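You operate a simulated robot arm through the tools that you are given. There is no shell and no other tool.

You run a simulated robot arm. Do the job below in one go: nothing can be reset, and whatever is moved stays where it is left.

TASK
Blast the wide bracket bare in the blast box.
Fine: lay it on the turntable; hatch shut and latched before START; wait till the run ends; timer and air valves stay as set.

The check looks at the end state, three seconds after you hand in, the way a careful person would. Anything else that was tipped, shoved, dropped, spilled or broken makes it a failure.

THE ROBOT
A 6-joint arm with a two-finger gripper, fixed in place. Base frame: the origin is at the foot of the arm, x ahead of it, y to its left, z up. Lengths are in mm, angles in degrees, forces in N, time in s.
Its first joint turns from -166.0 to 166.0 degrees. Payload 3.43 kg.
Tool frame: the origin (TCP) lies between the finger pads and is the grasp point; the fingertips stand 20 mm ahead of it; z points along the fingers, y is the line along which they close. The gripper opens to 190 mm. The gripper's body begins 248 mm behind the TCP.
Orientation is told as [roll, pitch, yaw] about the base's x, y, z axes, in that order, counted from this pose: with the fingers straight down and closing along the base's y, the tool's x points along the base's -x, its y along +y and its z along -z.

THE INTERFACE
- The arm moves only by the tool play_rows. Its argument "rows" is one flat list of numbers, 7 for each row, row after row: the shift along the tool's x, y, z in mm, then the turn, a rotation vector about the tool's x, y, z in degrees, then the finger opening in mm, from 0 to 190. In form: [x, y, z, wx, wy, wz, grip, x, y, z, wx, wy, wz, grip, ...]. A call has 1 to 20 rows; each row is the pose to reach, as a shift and turn from the pose commanded when the call began, along the tool's axes at that moment. Each row takes 0.2 s and may step no farther than 50 mm and 8.6 degrees from the row before; otherwise, or with a gripper value out of range, the whole call is refused. Where a pose cannot be reached the arm comes as near as it can. A force on the tool above 90 N (or 10 N above the force at the start of the call, whichever is more), or a blocked arm, ends the call early, and 0.2 s more pass. Each finger travels about 45 mm/s and halts on what it meets, pressing with about 38 N; the grip force reading is that of the motor and also rises with nothing between the fingers. The clock runs only during rows and for 0.2 s after the last one: add rows that repeat a pose to give the fingers time. The reply holds the time, the measured pose of the TCP, the force on the tool along the base axes, the opening and the grip force, in the units named above and with some noise, with the torque about the TCP (base axes, N m) and any sound that the robot's microphone picked up.
- Cameras (640 x 400 px; columns grow to the right, rows downward): "scene" is fixed at [56.7, -647.9, 1537]; the picture's right is [0.23, -0.97, 0.00], its down [-0.63, -0.15, -0.76] and it looks along [0.74, 0.17, -0.65] (base axes); focal length 299 px, centre (320, 200). "wrist" rides on the gripper at [70, -8, -288] in the tool frame; the picture's right is [0.12, 0.99, 0.00], its down [-0.96, 0.12, -0.25] and it looks along [-0.25, 0.03, 0.97] (tool axes); focal length 261 px, centre (320, 200). There is no depth. A picture from a camera that has moved, and an enlarged one, comes with that camera's place and axes in the base frame and with its lens. The place of the scene camera against the robot may be out by one fixed shift of up to 18 mm in any direction.
- grab_frame(camera): a new picture of that camera. The clock stands still meanwhile.
- raise_lower(by): slides the trunk up (or, below 0, down) by that many mm; the arm rides with it, the base frame stays. It gives what a move gives, with no picture.
- enlarge(camera, box): a new picture of the part [left, top, right, bottom] of that camera's present view, enlarged. The clock stands still meanwhile.
- hand_in(): hands the job in; it is judged then, once.

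Nothing tells you positions but the pictures and the camera data. Unless the task says otherwise, let go and move clear before handing in.

The tools are called after "Request:" as a command line: name --argument value ..., lists and objects as JSON in quotes. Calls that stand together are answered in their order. play_rows: Moves the arm, as the interface text tells. Its arguments: {"type":"object","properties":{"rows":{"type":"array"}},"required":["rows"]} The other tools are called the same way: raise_lower (by) slides the trunk up or down; grab_frame (camera) takes a picture; enlarge (camera, box) takes an enlarged picture of a part of a camera's view; hand_in () hands the job in.

At the start:

```text
time_s: 0.0
eef_pos: [678.5, -131.1, 1197.9]
tcp_rot: [0.0, 0.0, 0.1]
wrist_force: [-0.1, 0.0, 0.6]
moment: [-0.02, -0.01, 0.02]
finger_gap: 189.8
finger_force: 0.0
trunk travel left (down, up): [-175.0, 65.0]
```

scene: 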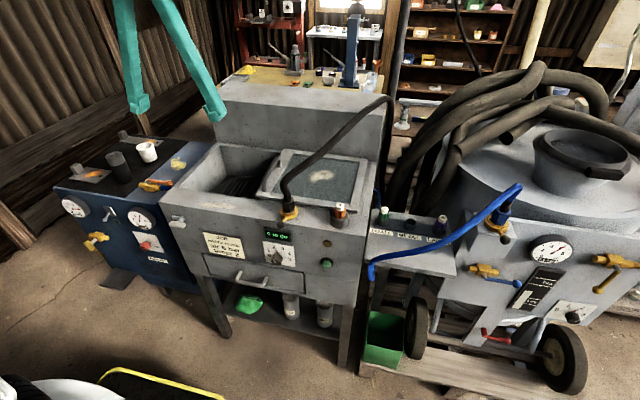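
wrist: 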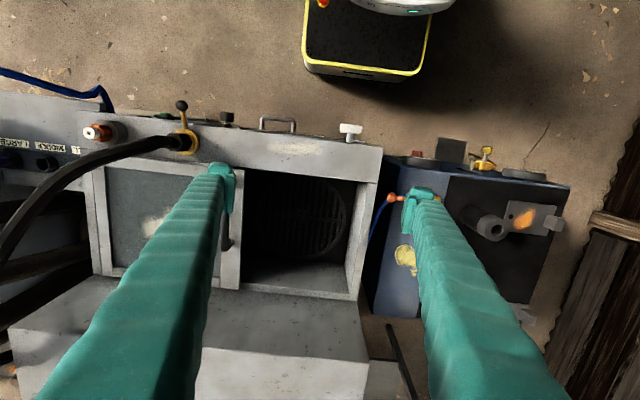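

I see a blast cabinet with a sliding hatch (window) half open, a compressor cart to the right and a blue machine to the left. I'll take enlarged views to find the wide bracket, the latch, and START before moving.

Request:
enlarge --camera "scene" --box '[160, 120, 400, 270]'

Request:
enlarge --camera "scene" --box '[40, 120, 220, 300]'

Request:
enlarge --camera "scene" --box '[180, 200, 400, 350]'

Request:
enlarge --camera "scene" --box '[200, 30, 440, 150]'

Request:
enlarge --camera "scene" --box '[350, 180, 640, 370]'

Request:
enlarge --camera "wrist" --box '[60, 80, 400, 320]'

Request:
enlarge --camera "wrist" --box '[360, 120, 600, 320]'

```text
2.67 times, centred on (280, 195) of scene
camera zoom: at [56.7, -647.9, 1537.0], right [0.23, -0.97, 0.0], down [-0.63, -0.15, -0.76], along [0.74, 0.17, -0.65], focal length 797 px, centre (427, 213)
```

zoom: 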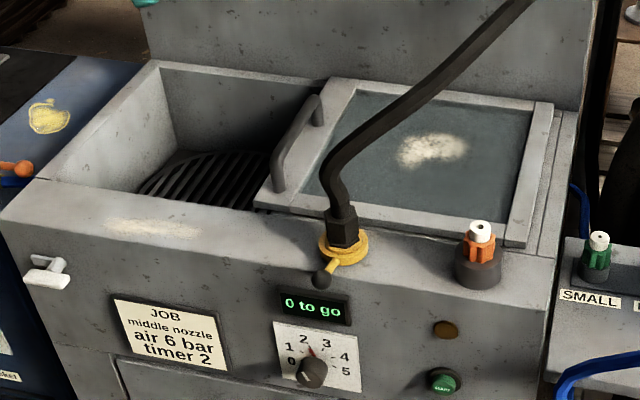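

```text
2.22 times, centred on (130, 210) of scene
camera zoom: at [56.7, -647.9, 1537.0], right [0.23, -0.97, 0.0], down [-0.63, -0.15, -0.76], along [0.74, 0.17, -0.65], focal length 664 px, centre (742, 178)
```

zoom: 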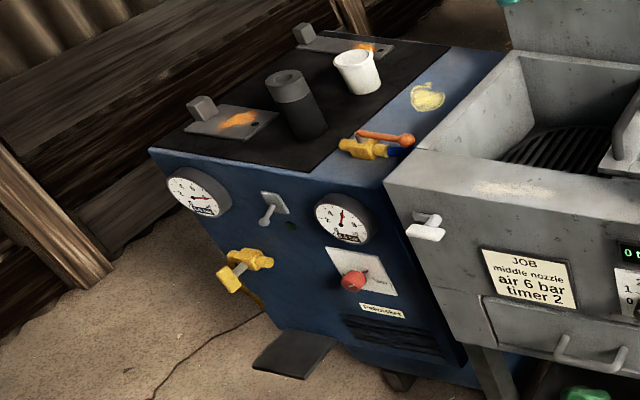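

```text
2.67 times, centred on (290, 275) of scene
camera zoom: at [56.7, -647.9, 1537.0], right [0.23, -0.97, 0.0], down [-0.63, -0.15, -0.76], along [0.74, 0.17, -0.65], focal length 797 px, centre (400, 0)
```

zoom: 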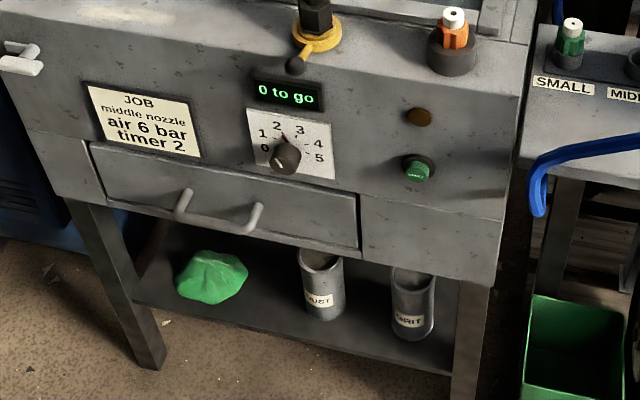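

```text
2.67 times, centred on (320, 90) of scene
camera zoom: at [56.7, -647.9, 1537.0], right [0.23, -0.97, 0.0], down [-0.63, -0.15, -0.76], along [0.74, 0.17, -0.65], focal length 797 px, centre (320, 493)
```

zoom: 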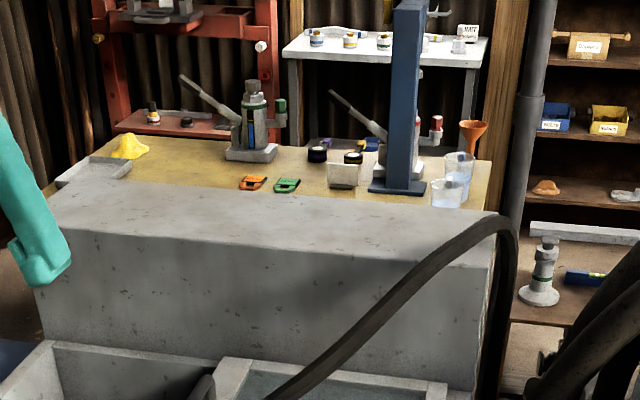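

```text
2.11 times, centred on (495, 275) of scene
camera zoom: at [56.7, -647.9, 1537.0], right [0.23, -0.97, 0.0], down [-0.63, -0.15, -0.76], along [0.74, 0.17, -0.65], focal length 629 px, centre (-48, 42)
```

zoom: 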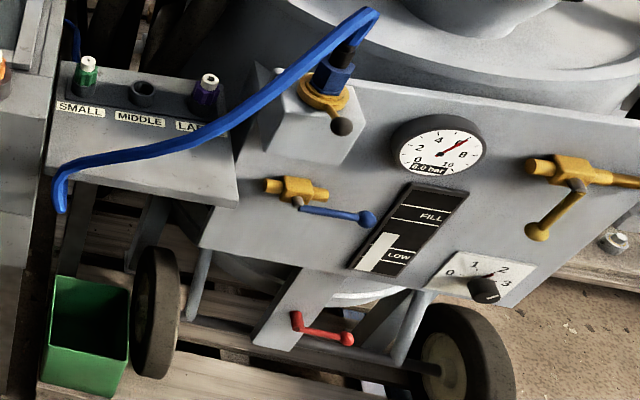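

```text
1.67 times, centred on (230, 200) of wrist
camera zoom: at [609.1, -140.6, 1484.6], right [-0.12, 0.99, 0.0], down [0.96, 0.12, 0.25], along [0.25, 0.03, -0.97], focal length 434 px, centre (470, 200)
```

zoom: 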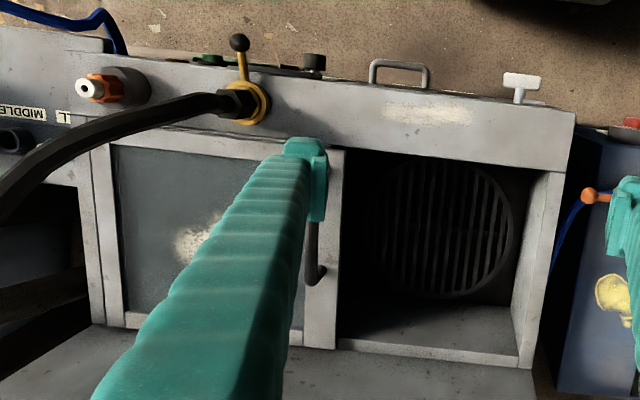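

```text
2.00 times, centred on (480, 220) of wrist
camera zoom: at [609.1, -140.6, 1484.6], right [-0.12, 0.99, 0.0], down [0.96, 0.12, 0.25], along [0.25, 0.03, -0.97], focal length 521 px, centre (0, 160)
```

zoom: 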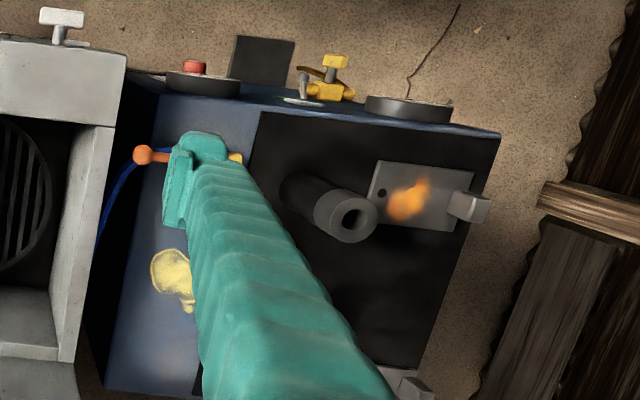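

The blue compressor's black top seems to hold two plates with lugs (brackets), a cylinder and a cup. I'll zoom in further to tell the brackets apart and read the panel, latch and gauges.

Request:
enlarge --camera "scene" --box '[60, 120, 140, 190]'

Request:
enlarge --camera "scene" --box '[110, 115, 210, 200]'

Request:
enlarge --camera "scene" --box '[155, 200, 235, 260]'

Request:
enlarge --camera "scene" --box '[250, 190, 360, 280]'

Request:
enlarge --camera "scene" --box '[440, 200, 640, 330]'

Request:
enlarge --camera "scene" --box '[50, 190, 180, 290]'

Request:
enlarge --camera "scene" --box '[190, 140, 380, 240]'

```text
5.71 times, centred on (100, 155) of scene
camera zoom: at [56.7, -647.9, 1537.0], right [0.23, -0.97, 0.0], down [-0.63, -0.15, -0.76], along [0.74, 0.17, -0.65], focal length 1708 px, centre (1577, 457)
```

zoom: 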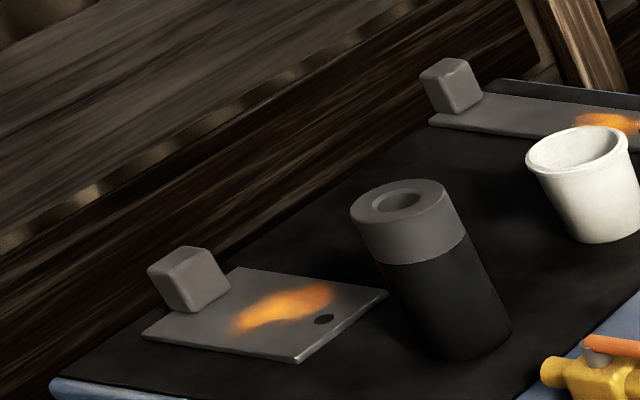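

```text
4.71 times, centred on (160, 158) of scene
camera zoom: at [56.7, -647.9, 1537.0], right [0.23, -0.97, 0.0], down [-0.63, -0.15, -0.76], along [0.74, 0.17, -0.65], focal length 1406 px, centre (1073, 400)
```

zoom: 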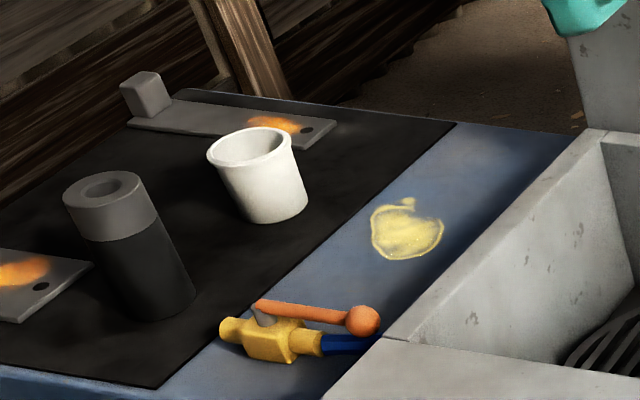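

```text
6.67 times, centred on (195, 230) of scene
camera zoom: at [56.7, -647.9, 1537.0], right [0.23, -0.97, 0.0], down [-0.63, -0.15, -0.76], along [0.74, 0.17, -0.65], focal length 1992 px, centre (1153, 0)
```

zoom: 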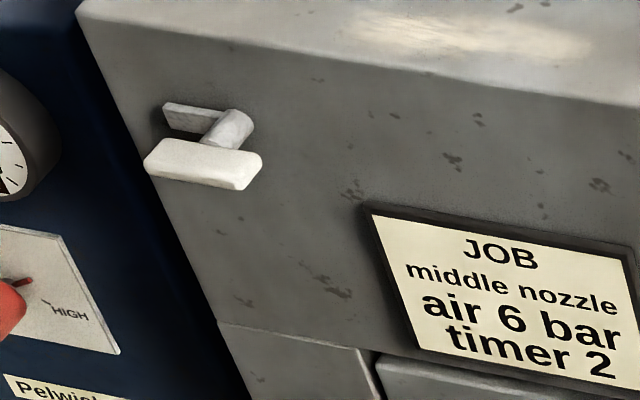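

```text
4.44 times, centred on (305, 235) of scene
camera zoom: at [56.7, -647.9, 1537.0], right [0.23, -0.97, 0.0], down [-0.63, -0.15, -0.76], along [0.74, 0.17, -0.65], focal length 1328 px, centre (387, 44)
```

zoom: 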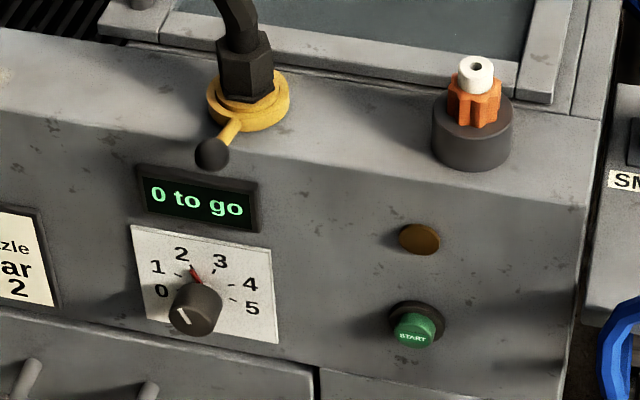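

```text
3.08 times, centred on (540, 265) of scene
camera zoom: at [56.7, -647.9, 1537.0], right [0.23, -0.97, 0.0], down [-0.63, -0.15, -0.76], along [0.74, 0.17, -0.65], focal length 920 px, centre (-357, 0)
```

zoom: 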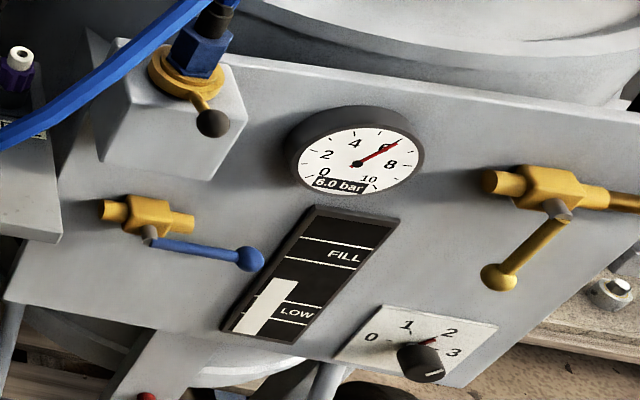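

```text
4.00 times, centred on (115, 240) of scene
camera zoom: at [56.7, -647.9, 1537.0], right [0.23, -0.97, 0.0], down [-0.63, -0.15, -0.76], along [0.74, 0.17, -0.65], focal length 1196 px, centre (1140, 40)
```

zoom: 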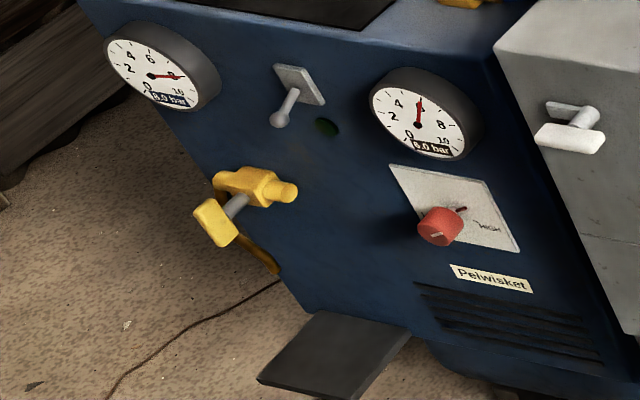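

```text
3.37 times, centred on (285, 190) of scene
camera zoom: at [56.7, -647.9, 1537.0], right [0.23, -0.97, 0.0], down [-0.63, -0.15, -0.76], along [0.74, 0.17, -0.65], focal length 1007 px, centre (438, 234)
```

zoom: 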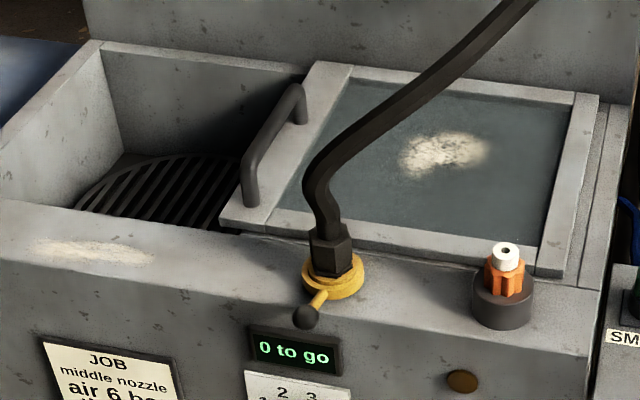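

The cabinet is already set up: the middle (orange) nozzle is fitted, the gauges read 6.0 bar and the timer is at 2. The wide bracket looks like the front plate on the compressor top, near (730, 365, 880). I'll move the wrist camera above it at height and check.

Request:
play_rows --rows '[0, 48, 0, 0, 0, 0, 190, 0, 96, 0, 0, 0, 0, 190, 0, 144, 0, 0, 0, 0, 190, 0, 192, 0, 0, 0, 0, 190, 0, 240, 0, 0, 0, 0, 190, 5, 288, 0, 0, 0, 0, 190, 10, 336, 0, 0, 0, 0, 190, 15, 384, 0, 0, 0, 0, 190, 20, 432, 0, 0, 0, 0, 190, 25, 480, 0, 0, 0, 0, 190, 28, 490, 0, 0, 0, 0, 190]'

Request:
grab_frame --camera "wrist"

Request:
grab_frame --camera "scene"

```text
time_s: 2.4
eef_pos: [648.6, 356.0, 1197.9]
tcp_rot: [0.0, 0.0, 0.0]
wrist_force: [-0.6, 0.5, 0.0]
moment: [0.04, 0.03, -0.01]
finger_gap: 189.7
finger_force: 0.0
trunk travel left (down, up): [-175.0, 65.0]
```

```text
taken
camera wrist: at [579.7, 349.0, 1486.2], right [-0.12, 0.99, 0.0], down [0.96, 0.12, 0.25], along [0.25, 0.03, -0.97], focal length 261 px, centre (320, 200)
```

wrist: 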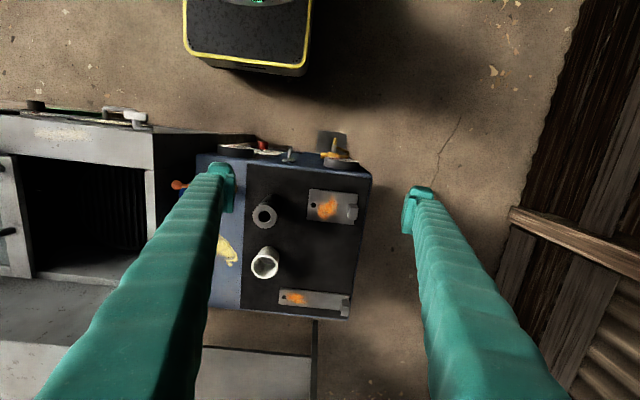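

```text
taken
```

scene: 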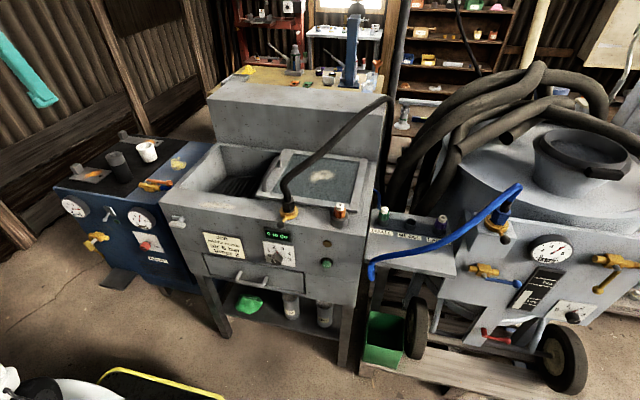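

Request:
enlarge --camera "wrist" --box '[235, 160, 375, 325]'

Request:
enlarge --camera "wrist" --box '[290, 175, 370, 235]'

Request:
enlarge --camera "wrist" --box '[270, 270, 360, 330]'

Request:
enlarge --camera "wrist" --box '[0, 80, 180, 200]'

```text
2.42 times, centred on (305, 242) of wrist
camera zoom: at [579.7, 349.0, 1486.2], right [-0.12, 0.99, 0.0], down [0.96, 0.12, 0.25], along [0.25, 0.03, -0.97], focal length 632 px, centre (356, 97)
```

zoom: 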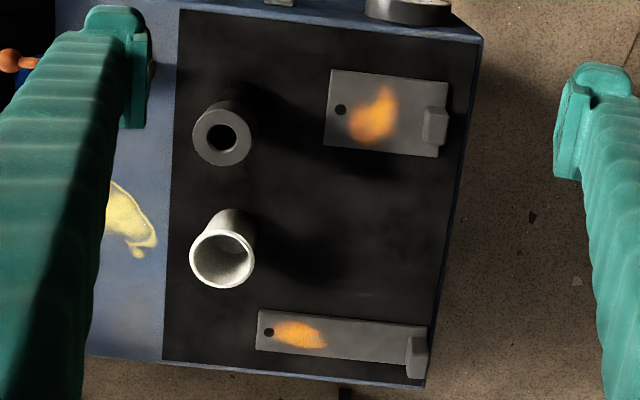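

```text
6.67 times, centred on (330, 205) of wrist
camera zoom: at [579.7, 349.0, 1486.2], right [-0.12, 0.99, 0.0], down [0.96, 0.12, 0.25], along [0.25, 0.03, -0.97], focal length 1738 px, centre (253, 167)
```

zoom: 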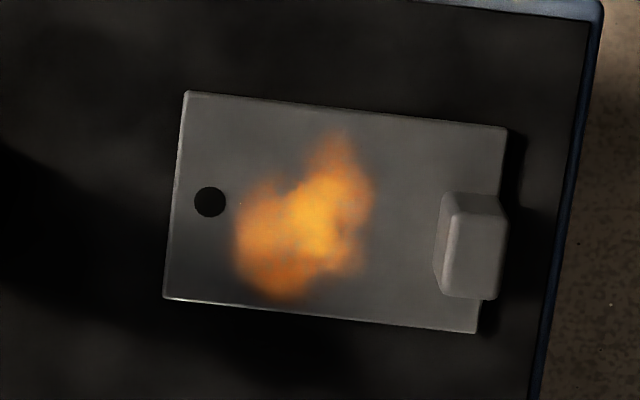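

```text
6.67 times, centred on (315, 300) of wrist
camera zoom: at [579.7, 349.0, 1486.2], right [-0.12, 0.99, 0.0], down [0.96, 0.12, 0.25], along [0.25, 0.03, -0.97], focal length 1738 px, centre (353, -467)
```

zoom: 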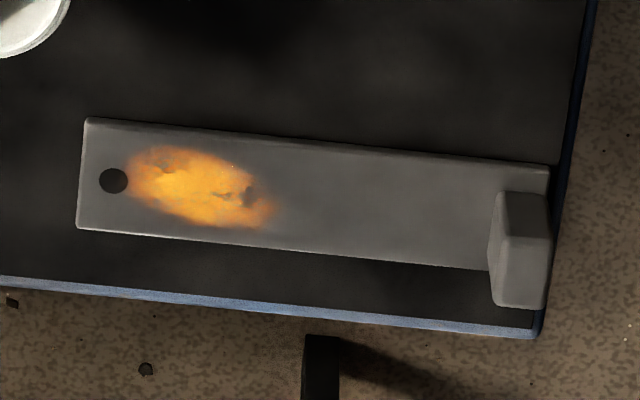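

```text
3.33 times, centred on (90, 140) of wrist
camera zoom: at [579.7, 349.0, 1486.2], right [-0.12, 0.99, 0.0], down [0.96, 0.12, 0.25], along [0.25, 0.03, -0.97], focal length 869 px, centre (1087, 400)
```

zoom: 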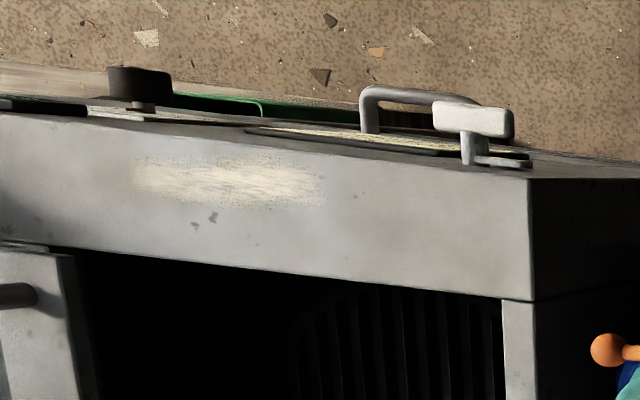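

The wide bracket is the front plate, about 112 × 72 mm, with its lug near (750, 446) and the plate running towards −y; the narrow one lies at the back. Next I move over the lug and descend partway to refine its position.

Request:
play_rows --rows '[-33, 30, 20, 0, 0, 0, 170, -66, 60, 50, 0, 0, 0, 150, -101, 90, 75, 0, 0, 0, 130, -101, 90, 115, 0, 0, 0, 120, -101, 90, 150, 0, 0, 0, 110, -101, 90, 180, 0, 0, 0, 110]'

Request:
grab_frame --camera "wrist"

Request:
enlarge --camera "wrist" --box '[200, 130, 360, 230]'

```text
refused: row 2 steps farther than a row can; nothing moved
```

```text
taken
camera wrist: at [579.7, 349.0, 1486.2], right [-0.12, 0.99, 0.0], down [0.96, 0.12, 0.25], along [0.25, 0.03, -0.97], focal length 261 px, centre (320, 200)
```

wrist: 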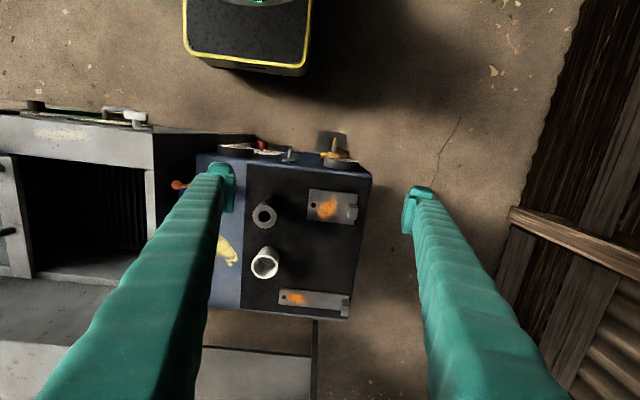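

```text
4.00 times, centred on (280, 180) of wrist
camera zoom: at [579.7, 349.0, 1486.2], right [-0.12, 0.99, 0.0], down [0.96, 0.12, 0.25], along [0.25, 0.03, -0.97], focal length 1043 px, centre (480, 280)
```

zoom: 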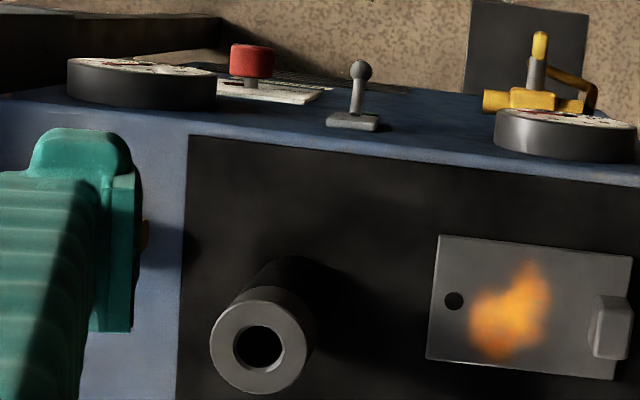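

The move was refused because one step was longer than 50 mm, so nothing moved. I'll repeat the same move to above the lug with smaller steps.

Request:
play_rows --rows '[-25, 22, 20, 0, 0, 0, 170, -50, 44, 50, 0, 0, 0, 150, -75, 66, 80, 0, 0, 0, 130, -101, 90, 105, 0, 0, 0, 120, -101, 90, 145, 0, 0, 0, 110, -101, 90, 180, 0, 0, 0, 110]'

Request:
grab_frame --camera "wrist"

Request:
enlarge --camera "wrist" --box '[230, 130, 390, 230]'

```text
time_s: 3.8
eef_pos: [752.1, 448.0, 1015.3]
tcp_rot: [0.1, 0.0, 0.1]
wrist_force: [-0.3, -0.1, 0.0]
moment: [0.03, -0.05, -0.01]
finger_gap: 110.2
finger_force: 0.0
trunk travel left (down, up): [-175.0, 65.0]
```

```text
taken
camera wrist: at [682.1, 438.1, 1304.1], right [-0.12, 0.99, 0.0], down [0.96, 0.11, 0.25], along [0.25, 0.03, -0.97], focal length 261 px, centre (320, 200)
```

wrist: 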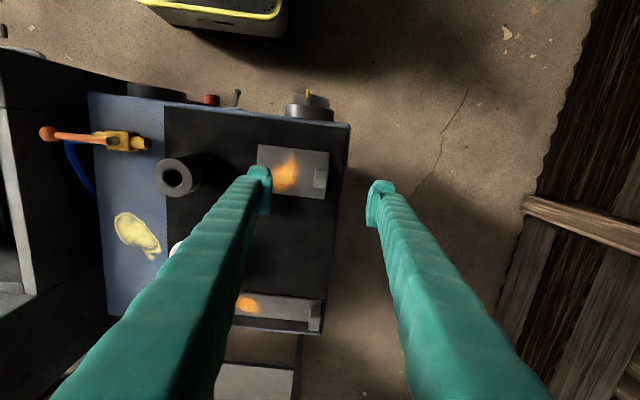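

```text
4.00 times, centred on (310, 180) of wrist
camera zoom: at [682.1, 438.1, 1304.1], right [-0.12, 0.99, 0.0], down [0.96, 0.11, 0.25], along [0.25, 0.03, -0.97], focal length 1043 px, centre (360, 280)
```

zoom: 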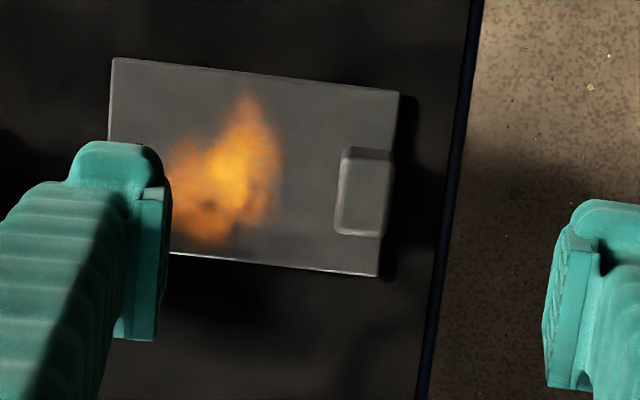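

The plate top is at about z = 872.5, and the lug (about 17 × 35 mm) is centred near (750, 449). I'll narrow the opening to 60 and descend to just over the lug, then check before the last part.

Request:
play_rows --rows '[1, 1, 30, 0, 0, 0, 90, 1.5, 1, 60, 0, 0, 0, 70, 1.5, 1, 80, 0, 0, 0, 60, 1.5, 1, 95, 0, 0, 0, 60]'

Request:
enlarge --camera "wrist" --box '[240, 130, 400, 230]'

Request:
enlarge --camera "scene" --box '[50, 100, 170, 200]'

```text
time_s: 4.8
eef_pos: [750.4, 448.7, 922.7]
tcp_rot: [0.0, 0.0, 0.1]
wrist_force: [-0.4, -0.5, 0.1]
moment: [0.03, -0.03, -0.02]
finger_gap: 59.7
finger_force: 0.1
trunk travel left (down, up): [-175.0, 65.0]
```

```text
4.00 times, centred on (320, 180) of wrist
camera zoom: at [681.5, 440.1, 1210.0], right [-0.12, 0.99, 0.0], down [0.96, 0.12, 0.25], along [0.25, 0.03, -0.97], focal length 1043 px, centre (320, 280)
```

zoom: 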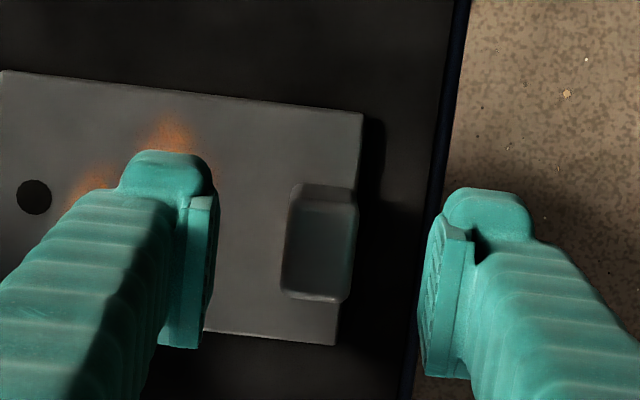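

```text
4.00 times, centred on (110, 150) of scene
camera zoom: at [56.7, -647.9, 1537.0], right [0.23, -0.97, 0.0], down [-0.63, -0.15, -0.76], along [0.74, 0.17, -0.65], focal length 1196 px, centre (1160, 400)
```

zoom: 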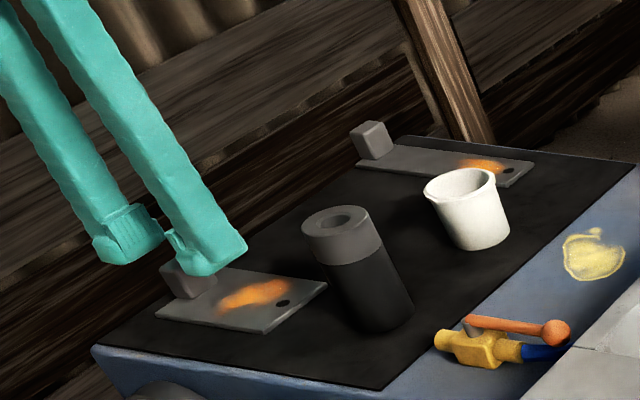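

The lug sits centred between the fingers. I'll descend to z ≈ 897, so the tips stay about 4 mm above the plate, and close on it.

Request:
play_rows --rows '[0, 0, 10, 0, 0, 0, 60, 0, 0, 20, 0, 0, 0, 60, 0, 0, 25, 0, 0, 0, 60, 0, 0, 25, 0, 0, 0, 40, 0, 0, 25, 0, 0, 0, 20, 0, 0, 25, 0, 0, 0, 8, 0, 0, 25, 0, 0, 0, 8, 0, 0, 25, 0, 0, 0, 8, 0, 0, 25, 0, 0, 0, 8]'

Request:
enlarge --camera "wrist" --box '[240, 130, 400, 230]'

```text
time_s: 6.8
eef_pos: [750.5, 449.9, 897.1]
tcp_rot: [0.0, -0.1, 0.0]
wrist_force: [0.0, -2.6, -0.1]
moment: [-0.02, 0.05, 0.01]
finger_gap: 20.6
finger_force: 37.9
trunk travel left (down, up): [-175.0, 65.0]
```

```text
4.00 times, centred on (320, 180) of wrist
camera zoom: at [681.1, 440.8, 1184.6], right [-0.12, 0.99, 0.0], down [0.96, 0.12, 0.25], along [0.25, 0.03, -0.97], focal length 1043 px, centre (320, 280)
```

zoom: 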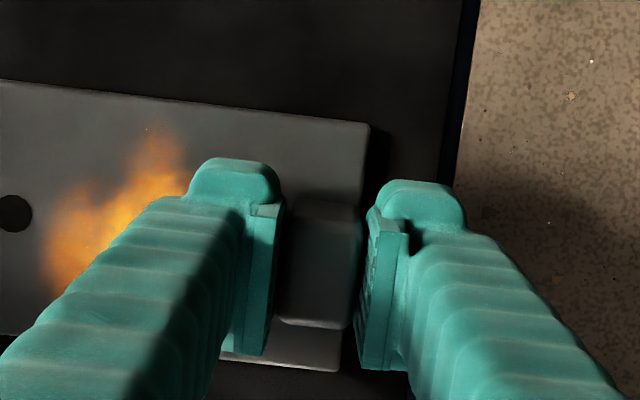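

The fingers stopped at 20.6 mm with 38 N, so they hold the lug. I'll lift a little and check that the bracket comes along.

Request:
play_rows --rows '[0, 0, -5, 0, 0, 0, 8, 0, 0, -15, 0, 0, 0, 8, 0, 0, -30, 0, 0, 0, 8, 0, 0, -50, 0, 0, 0, 8, 0, 0, -50, 0, 0, 0, 8]'

Request:
grab_frame --camera "wrist"

Request:
enlarge --camera "scene" --box '[50, 80, 170, 180]'

```text
time_s: 8.0
eef_pos: [751.5, 449.3, 947.1]
tcp_rot: [-0.1, -0.1, -0.1]
wrist_force: [-0.9, -0.9, -5.8]
moment: [0.19, -0.04, -0.04]
finger_gap: 20.9
finger_force: 38.0
trunk travel left (down, up): [-175.0, 65.0]
```

```text
taken
camera wrist: at [682.1, 440.8, 1234.2], right [-0.12, 0.99, 0.0], down [0.96, 0.12, 0.25], along [0.25, 0.03, -0.97], focal length 261 px, centre (320, 200)
```

wrist: 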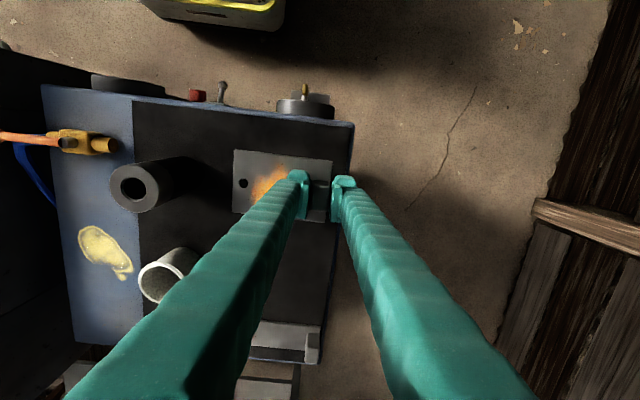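

```text
4.00 times, centred on (110, 130) of scene
camera zoom: at [56.7, -647.9, 1537.0], right [0.23, -0.97, 0.0], down [-0.63, -0.15, -0.76], along [0.74, 0.17, -0.65], focal length 1196 px, centre (1160, 480)
```

zoom: 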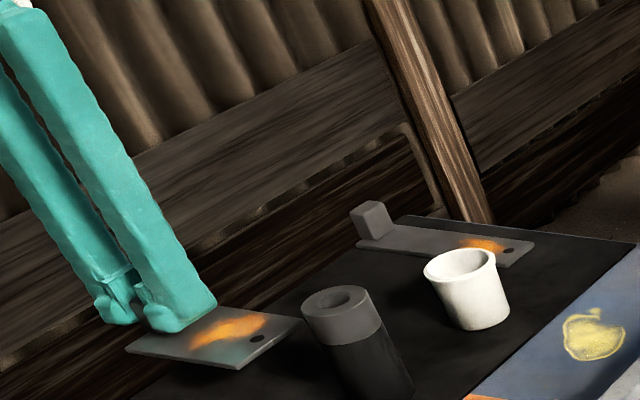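

The bracket is lifted (about 6 N) and the other items are undisturbed. I'll raise it well clear and move towards the cabinet, stopping to the left where the camera can see the turntable.

Request:
play_rows --rows '[0, 0, -45, 0, 0, 0, 8, 0, 0, -90, 0, 0, 0, 8, 0, 0, -135, 0, 0, 0, 8, 0, 0, -180, 0, 0, 0, 8, 20, -25, -203, 0, 0, 0, 8, 40, -65, -203, 0, 0, 0, 8, 60, -105, -203, 0, 0, 0, 8, 80, -145, -203, 0, 0, 0, 8, 100, -185, -203, 0, 0, 0, 8, 100, -230, -203, 0, 0, 0, 8, 100, -275, -203, 0, 0, 0, 8, 100, -300, -203, 0, 0, 0, 8]'

Request:
grab_frame --camera "wrist"

Request:
enlarge --camera "wrist" --box '[90, 130, 290, 270]'

Request:
grab_frame --camera "scene"

```text
time_s: 10.6
eef_pos: [649.1, 148.6, 1149.0]
tcp_rot: [0.1, 0.0, -0.1]
wrist_force: [-0.7, 0.5, -5.8]
moment: [0.08, 0.02, 0.01]
finger_gap: 21.2
finger_force: 37.9
trunk travel left (down, up): [-175.0, 65.0]
```

```text
taken
camera wrist: at [580.0, 140.1, 1436.0], right [-0.12, 0.99, 0.0], down [0.96, 0.12, 0.25], along [0.25, 0.03, -0.97], focal length 261 px, centre (320, 200)
```

wrist: 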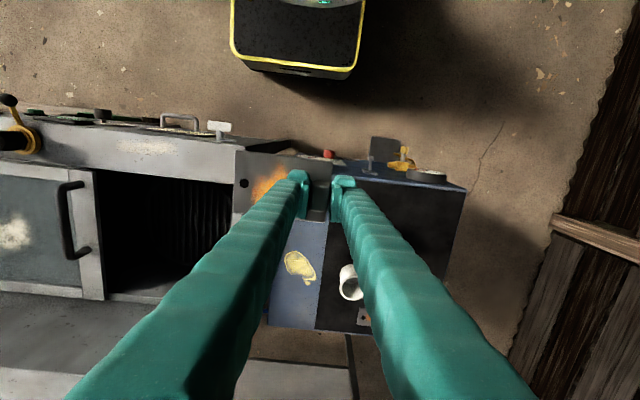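

```text
2.86 times, centred on (190, 200) of wrist
camera zoom: at [580.0, 140.1, 1436.0], right [-0.12, 0.99, 0.0], down [0.96, 0.12, 0.25], along [0.25, 0.03, -0.97], focal length 745 px, centre (691, 200)
```

zoom: 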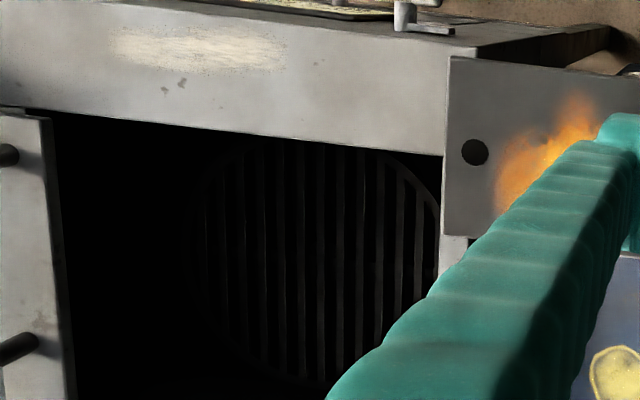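

```text
taken
```

scene: 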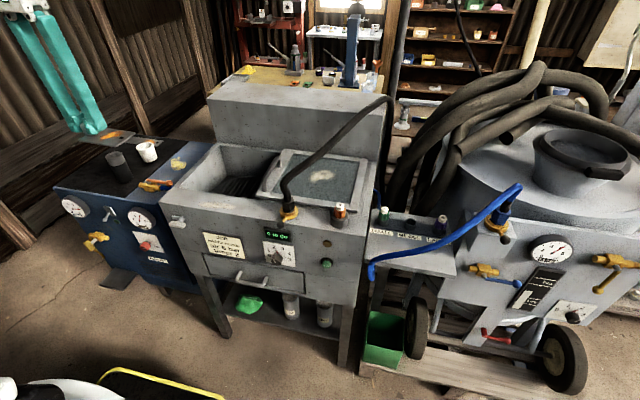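

The turntable grille is centred at about (829, −151), z ≈ 834, radius about 105 mm, and the opening is clear. I'll carry the bracket over it at height, with the TCP at about (829, −102) so the plate centre lands on the table centre.

Request:
play_rows --rows '[-25, -35, 0, 0, 0, 0, 8, -51, -71, 0, 0, 0, 0, 8, -77, -107, 0, 0, 0, 0, 8, -103, -143, 0, 0, 0, 0, 8, -129, -179, 0, 0, 0, 0, 8, -155, -215, 0, 0, 0, 0, 8, -180, -250, 0, 0, 0, 0, 8, -180, -250, 40, 0, 0, 0, 8]'

Request:
grab_frame --camera "wrist"

Request:
grab_frame --camera "scene"

Request:
enlarge --camera "scene" --box '[150, 60, 390, 210]'

```text
time_s: 12.4
eef_pos: [830.4, -100.6, 1110.8]
tcp_rot: [0.0, 0.1, 0.0]
wrist_force: [-0.2, -0.2, -4.3]
moment: [0.21, 0.01, -0.01]
finger_gap: 20.9
finger_force: 38.4
trunk travel left (down, up): [-175.0, 65.0]
```

```text
taken
camera wrist: at [761.2, -110.7, 1398.0], right [-0.12, 0.99, 0.0], down [0.96, 0.12, 0.25], along [0.24, 0.03, -0.97], focal length 261 px, centre (320, 200)
```

wrist: 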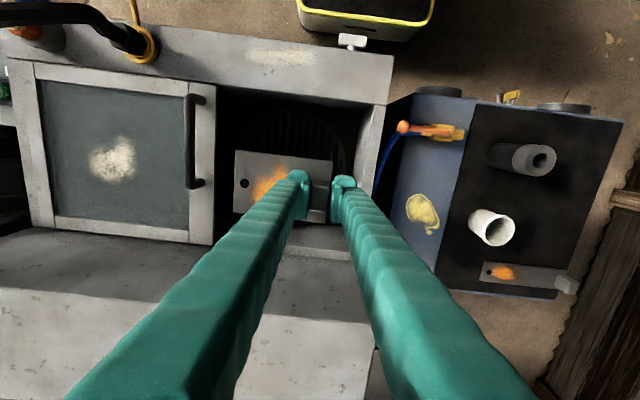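

```text
taken
```

scene: 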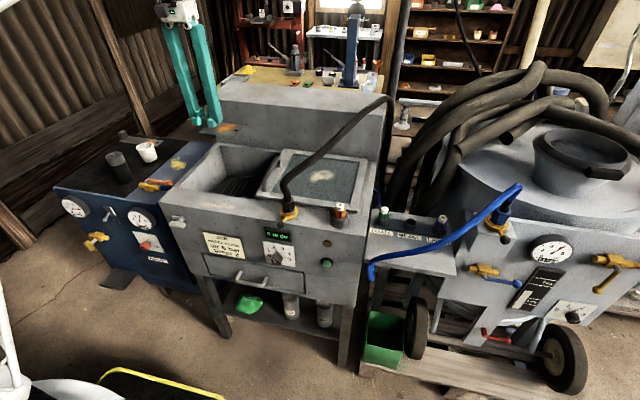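

```text
2.67 times, centred on (270, 135) of scene
camera zoom: at [56.7, -647.9, 1537.0], right [0.23, -0.97, 0.0], down [-0.63, -0.15, -0.76], along [0.74, 0.17, -0.65], focal length 797 px, centre (453, 373)
```

zoom: 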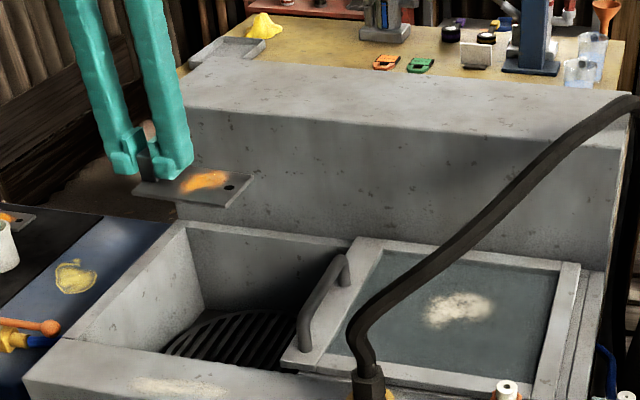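

The bracket is lined up over the opening. I'll lower it to just inside the rim and check clearance.

Request:
play_rows --rows '[0, 0, 35, 0, 0, 0, 8, 0, 0, 70, 0, 0, 0, 8, 0, 0, 105, 0, 0, 0, 8, 0, 0, 135, 0, 0, 0, 8, 0, 0, 160, 0, 0, 0, 8, 0, 0, 160, 0, 0, 0, 8]'

Request:
grab_frame --camera "wrist"

Request:
enlarge --camera "wrist" --box '[180, 80, 400, 230]'

Request:
enlarge --camera "scene" --box '[150, 100, 390, 250]'

```text
time_s: 13.8
eef_pos: [830.4, -100.4, 950.0]
tcp_rot: [0.1, 0.0, 0.0]
wrist_force: [0.8, 0.2, -4.8]
moment: [0.19, 0.0, 0.01]
finger_gap: 21.2
finger_force: 37.8
trunk travel left (down, up): [-175.0, 65.0]
```

```text
taken
camera wrist: at [761.3, -109.1, 1237.7], right [-0.12, 0.99, 0.0], down [0.96, 0.12, 0.25], along [0.25, 0.03, -0.97], focal length 261 px, centre (320, 200)
```

wrist: 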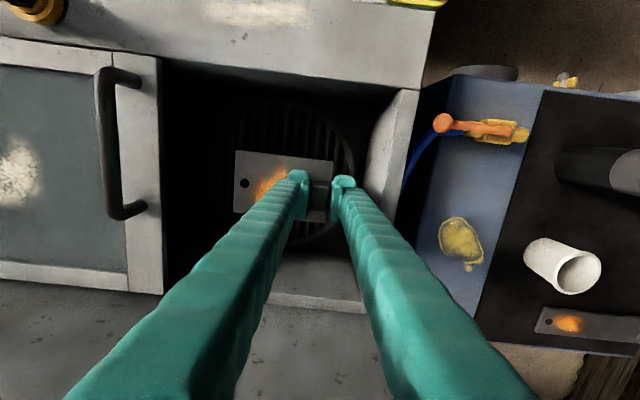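

```text
2.67 times, centred on (290, 155) of wrist
camera zoom: at [761.3, -109.1, 1237.7], right [-0.12, 0.99, 0.0], down [0.96, 0.12, 0.25], along [0.25, 0.03, -0.97], focal length 695 px, centre (400, 320)
```

zoom: 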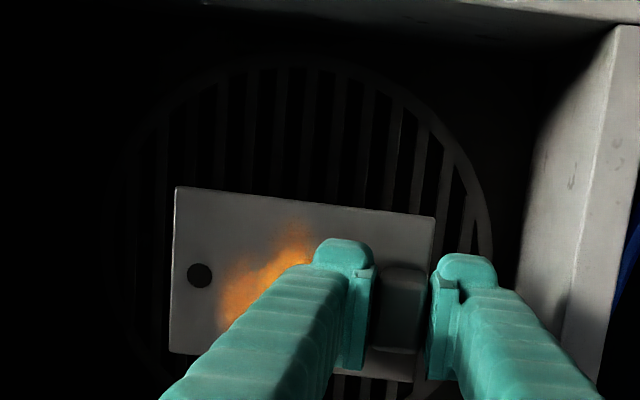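

```text
2.67 times, centred on (270, 175) of scene
camera zoom: at [56.7, -647.9, 1537.0], right [0.23, -0.97, 0.0], down [-0.63, -0.15, -0.76], along [0.74, 0.17, -0.65], focal length 797 px, centre (453, 267)
```

zoom: 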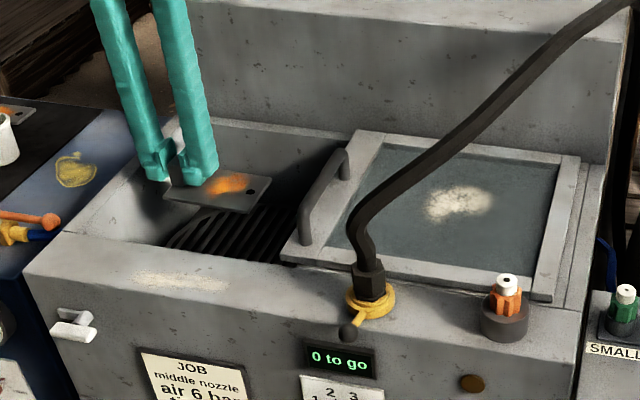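

The bracket is inside the rim with clear walls on every side, and the turntable centre works out at about (831, −160). I'll shift 8 mm in −y and lower it further, slowly.

Request:
play_rows --rows '[0, -8, 15, 0, 0, 0, 8, 0, -8, 30, 0, 0, 0, 8, 0, -8, 45, 0, 0, 0, 8, 0, -8, 55, 0, 0, 0, 8, 0, -8, 65, 0, 0, 0, 8, 0, -8, 65, 0, 0, 0, 8]'

Request:
enlarge --camera "wrist" --box '[180, 80, 400, 230]'

Request:
enlarge --camera "scene" --box '[190, 120, 310, 220]'

```text
time_s: 15.2
eef_pos: [831.6, -108.4, 884.5]
tcp_rot: [0.0, 0.0, 0.0]
wrist_force: [0.6, -0.2, -3.7]
moment: [0.17, 0.0, 0.0]
finger_gap: 21.0
finger_force: 37.9
trunk travel left (down, up): [-175.0, 65.0]
```

```text
2.67 times, centred on (290, 155) of wrist
camera zoom: at [762.2, -117.4, 1172.7], right [-0.12, 0.99, 0.0], down [0.96, 0.12, 0.25], along [0.25, 0.03, -0.97], focal length 695 px, centre (400, 320)
```

zoom: 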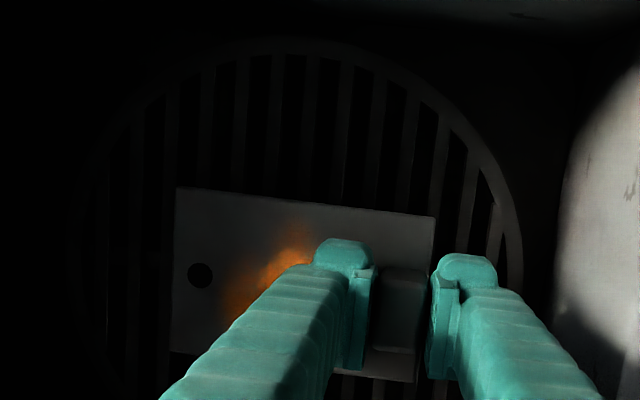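

```text
4.00 times, centred on (250, 170) of scene
camera zoom: at [56.7, -647.9, 1537.0], right [0.23, -0.97, 0.0], down [-0.63, -0.15, -0.76], along [0.74, 0.17, -0.65], focal length 1196 px, centre (600, 320)
```

zoom: 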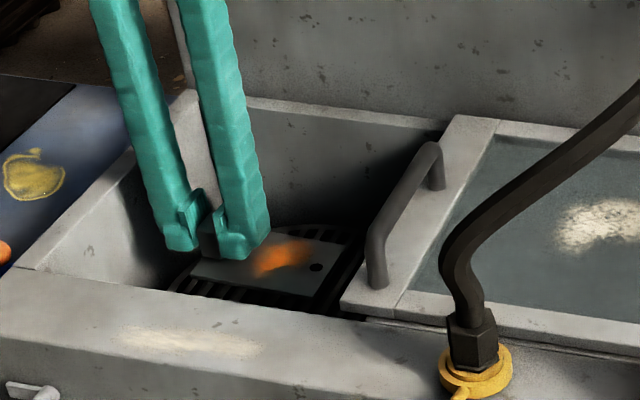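

The bracket is just above the table. I'll lower it in small increments and watch for a change in the force.

Request:
play_rows --rows '[0, 0, 4, 0, 0, 0, 8, 0, 0, 8, 0, 0, 0, 8, 0, 0, 8, 0, 0, 0, 8]'

Request:
play_rows --rows '[0, 0, 3, 0, 0, 0, 8, 0, 0, 5, 0, 0, 0, 8, 0, 0, 5, 0, 0, 0, 8]'

Request:
play_rows --rows '[0, 0, 2, 0, 0, 0, 8, 0, 0, 4, 0, 0, 0, 8, 0, 0, 4, 0, 0, 0, 8]'

```text
time_s: 16.0
eef_pos: [830.2, -108.3, 876.9]
tcp_rot: [0.0, 0.1, 0.1]
wrist_force: [-0.2, 0.0, -4.4]
moment: [0.15, 0.02, 0.0]
finger_gap: 20.9
finger_force: 38.1
trunk travel left (down, up): [-175.0, 65.0]
```

```text
time_s: 16.8
eef_pos: [829.3, -108.8, 871.8]
tcp_rot: [0.0, 0.0, 0.0]
wrist_force: [-1.0, 0.6, -5.2]
moment: [0.18, 0.03, 0.01]
finger_gap: 21.2
finger_force: 38.1
trunk travel left (down, up): [-175.0, 65.0]
```

```text
time_s: 17.6
eef_pos: [830.6, -107.7, 867.4]
tcp_rot: [0.0, 0.0, -0.1]
wrist_force: [0.7, 0.1, -4.7]
moment: [0.14, 0.02, -0.02]
finger_gap: 20.7
finger_force: 38.4
trunk travel left (down, up): [-175.0, 65.0]
```

No contact yet at z ≈ 867. I'll keep going down in small steps.

Request:
play_rows --rows '[0, 0, 2, 0, 0, 0, 8, 0, 0, 3, 0, 0, 0, 8, 0, 0, 3, 0, 0, 0, 8]'

Request:
enlarge --camera "scene" --box '[200, 150, 290, 210]'

Request:
enlarge --camera "wrist" --box '[180, 80, 400, 230]'

```text
time_s: 18.4
eef_pos: [830.0, -108.3, 864.6]
tcp_rot: [0.0, 0.0, 0.0]
wrist_force: [-0.8, -0.3, -4.9]
moment: [0.15, -0.01, -0.01]
finger_gap: 20.9
finger_force: 38.6
trunk travel left (down, up): [-175.0, 65.0]
```

```text
6.67 times, centred on (245, 180) of scene
camera zoom: at [56.7, -647.9, 1537.0], right [0.23, -0.97, 0.0], down [-0.63, -0.15, -0.76], along [0.74, 0.17, -0.65], focal length 1992 px, centre (820, 333)
```

zoom: 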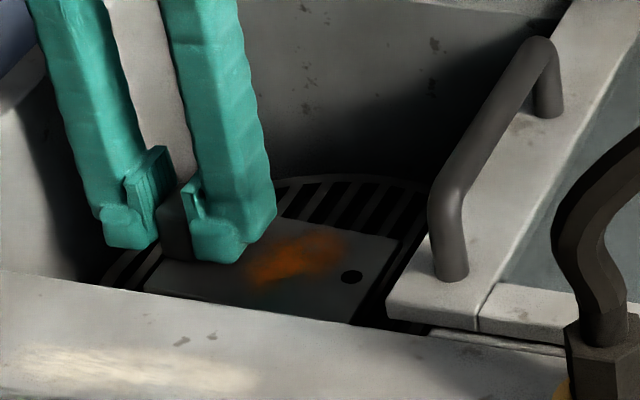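

```text
2.67 times, centred on (290, 155) of wrist
camera zoom: at [761.4, -117.3, 1152.4], right [-0.12, 0.99, 0.0], down [0.96, 0.12, 0.25], along [0.25, 0.03, -0.97], focal length 695 px, centre (400, 320)
```

zoom: 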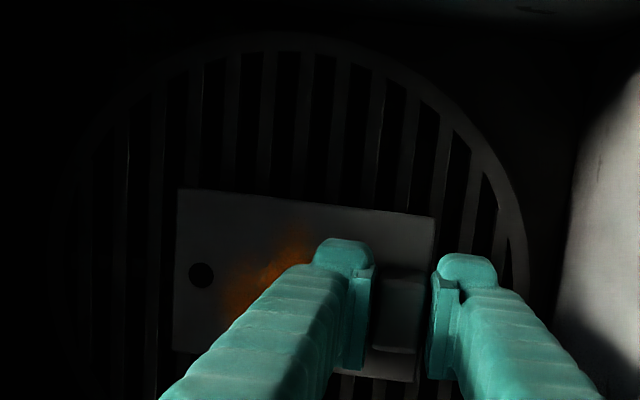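

Still no contact, so I continue down gently in small steps.

Request:
play_rows --rows '[0, 0, 2, 0, 0, 0, 8, 0, 0, 4, 0, 0, 0, 8, 0, 0, 4, 0, 0, 0, 8]'

Request:
play_rows --rows '[0, 0, 2, 0, 0, 0, 8, 0, 0, 3, 0, 0, 0, 8, 0, 0, 3, 0, 0, 0, 8]'

```text
time_s: 19.2
eef_pos: [830.9, -107.6, 861.2]
tcp_rot: [0.1, 0.0, 0.0]
wrist_force: [0.4, 0.4, -5.4]
moment: [0.16, 0.0, 0.03]
finger_gap: 21.3
finger_force: 37.4
trunk travel left (down, up): [-175.0, 65.0]
```

```text
time_s: 20.0
eef_pos: [831.5, -109.5, 858.0]
tcp_rot: [0.0, 0.0, 0.1]
wrist_force: [0.7, -0.5, -4.5]
moment: [0.16, 0.01, 0.02]
finger_gap: 20.9
finger_force: 37.8
trunk travel left (down, up): [-175.0, 65.0]
```

Request:
play_rows --rows '[0, 0, 2, 0, 0, 0, 8, 0, 0, 4, 0, 0, 0, 8, 0, 0, 4, 0, 0, 0, 8]'

Request:
enlarge --camera "scene" --box '[200, 150, 290, 210]'

```text
time_s: 20.8
eef_pos: [830.7, -109.9, 852.7]
tcp_rot: [-0.1, 0.0, 0.0]
wrist_force: [-0.2, 0.2, -5.9]
moment: [0.17, 0.02, -0.01]
finger_gap: 20.8
finger_force: 37.9
trunk travel left (down, up): [-175.0, 65.0]
```

```text
6.67 times, centred on (245, 180) of scene
camera zoom: at [56.7, -647.9, 1537.0], right [0.23, -0.97, 0.0], down [-0.63, -0.15, -0.76], along [0.74, 0.17, -0.65], focal length 1992 px, centre (820, 333)
```

zoom: 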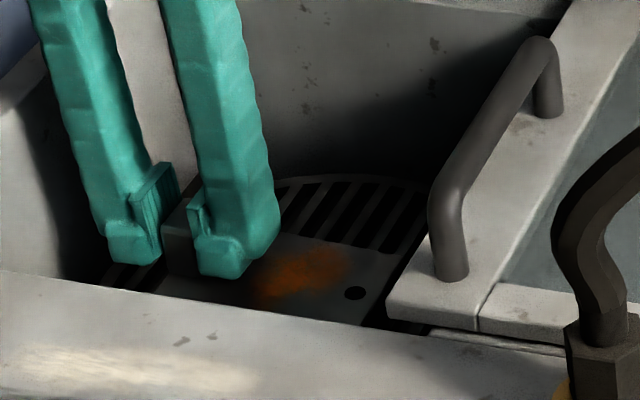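

Request:
play_rows --rows '[0, 0, 2, 0, 0, 0, 8, 0, 0, 3, 0, 0, 0, 8, 0, 0, 3, 0, 0, 0, 8]'

Request:
play_rows --rows '[0, 0, 2, 0, 0, 0, 8, 0, 0, 3, 0, 0, 0, 8, 0, 0, 3, 0, 0, 0, 8]'

Request:
play_rows --rows '[0, 0, 2, 0, 0, 0, 8, 0, 0, 3, 0, 0, 0, 8, 0, 0, 3, 0, 0, 0, 8]'

```text
time_s: 21.6
eef_pos: [830.6, -108.4, 850.9]
tcp_rot: [0.0, 0.0, 0.0]
wrist_force: [-0.5, 0.0, -4.5]
moment: [0.17, -0.01, 0.03]
finger_gap: 21.2
finger_force: 37.8
trunk travel left (down, up): [-175.0, 65.0]
```

```text
time_s: 22.4
eef_pos: [830.2, -108.1, 847.6]
tcp_rot: [0.1, 0.1, 0.0]
wrist_force: [0.9, -0.2, -5.2]
moment: [0.18, -0.01, 0.0]
finger_gap: 20.9
finger_force: 38.5
trunk travel left (down, up): [-175.0, 65.0]
```

```text
time_s: 23.2
eef_pos: [830.6, -108.7, 843.8]
tcp_rot: [-0.1, 0.0, 0.0]
wrist_force: [-1.1, 0.0, -4.5]
moment: [0.18, 0.0, -0.01]
finger_gap: 21.5
finger_force: 38.3
trunk travel left (down, up): [-175.0, 65.0]
```

Request:
enlarge --camera "scene" --box '[200, 150, 290, 210]'

Request:
enlarge --camera "wrist" --box '[170, 60, 410, 230]'

```text
6.67 times, centred on (245, 180) of scene
camera zoom: at [56.7, -647.9, 1537.0], right [0.23, -0.97, 0.0], down [-0.63, -0.15, -0.76], along [0.74, 0.17, -0.65], focal length 1992 px, centre (820, 333)
```

zoom: 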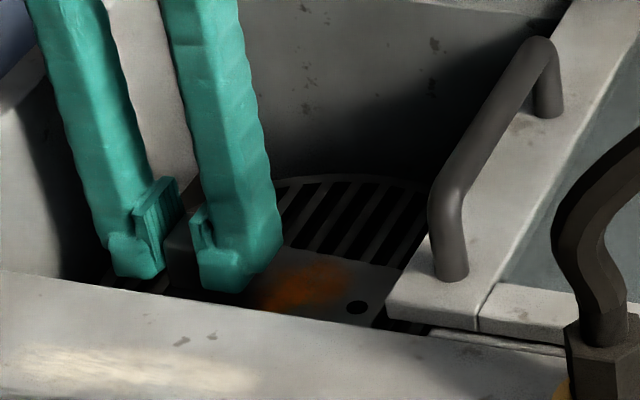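

```text
2.35 times, centred on (290, 145) of wrist
camera zoom: at [760.8, -117.5, 1132.1], right [-0.12, 0.99, 0.0], down [0.96, 0.12, 0.25], along [0.25, 0.03, -0.97], focal length 613 px, centre (391, 329)
```

zoom: 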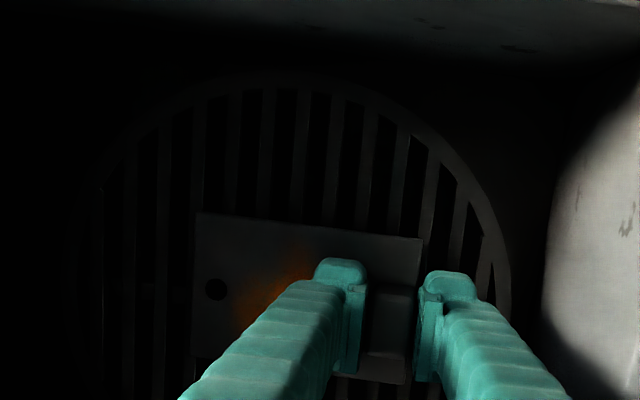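

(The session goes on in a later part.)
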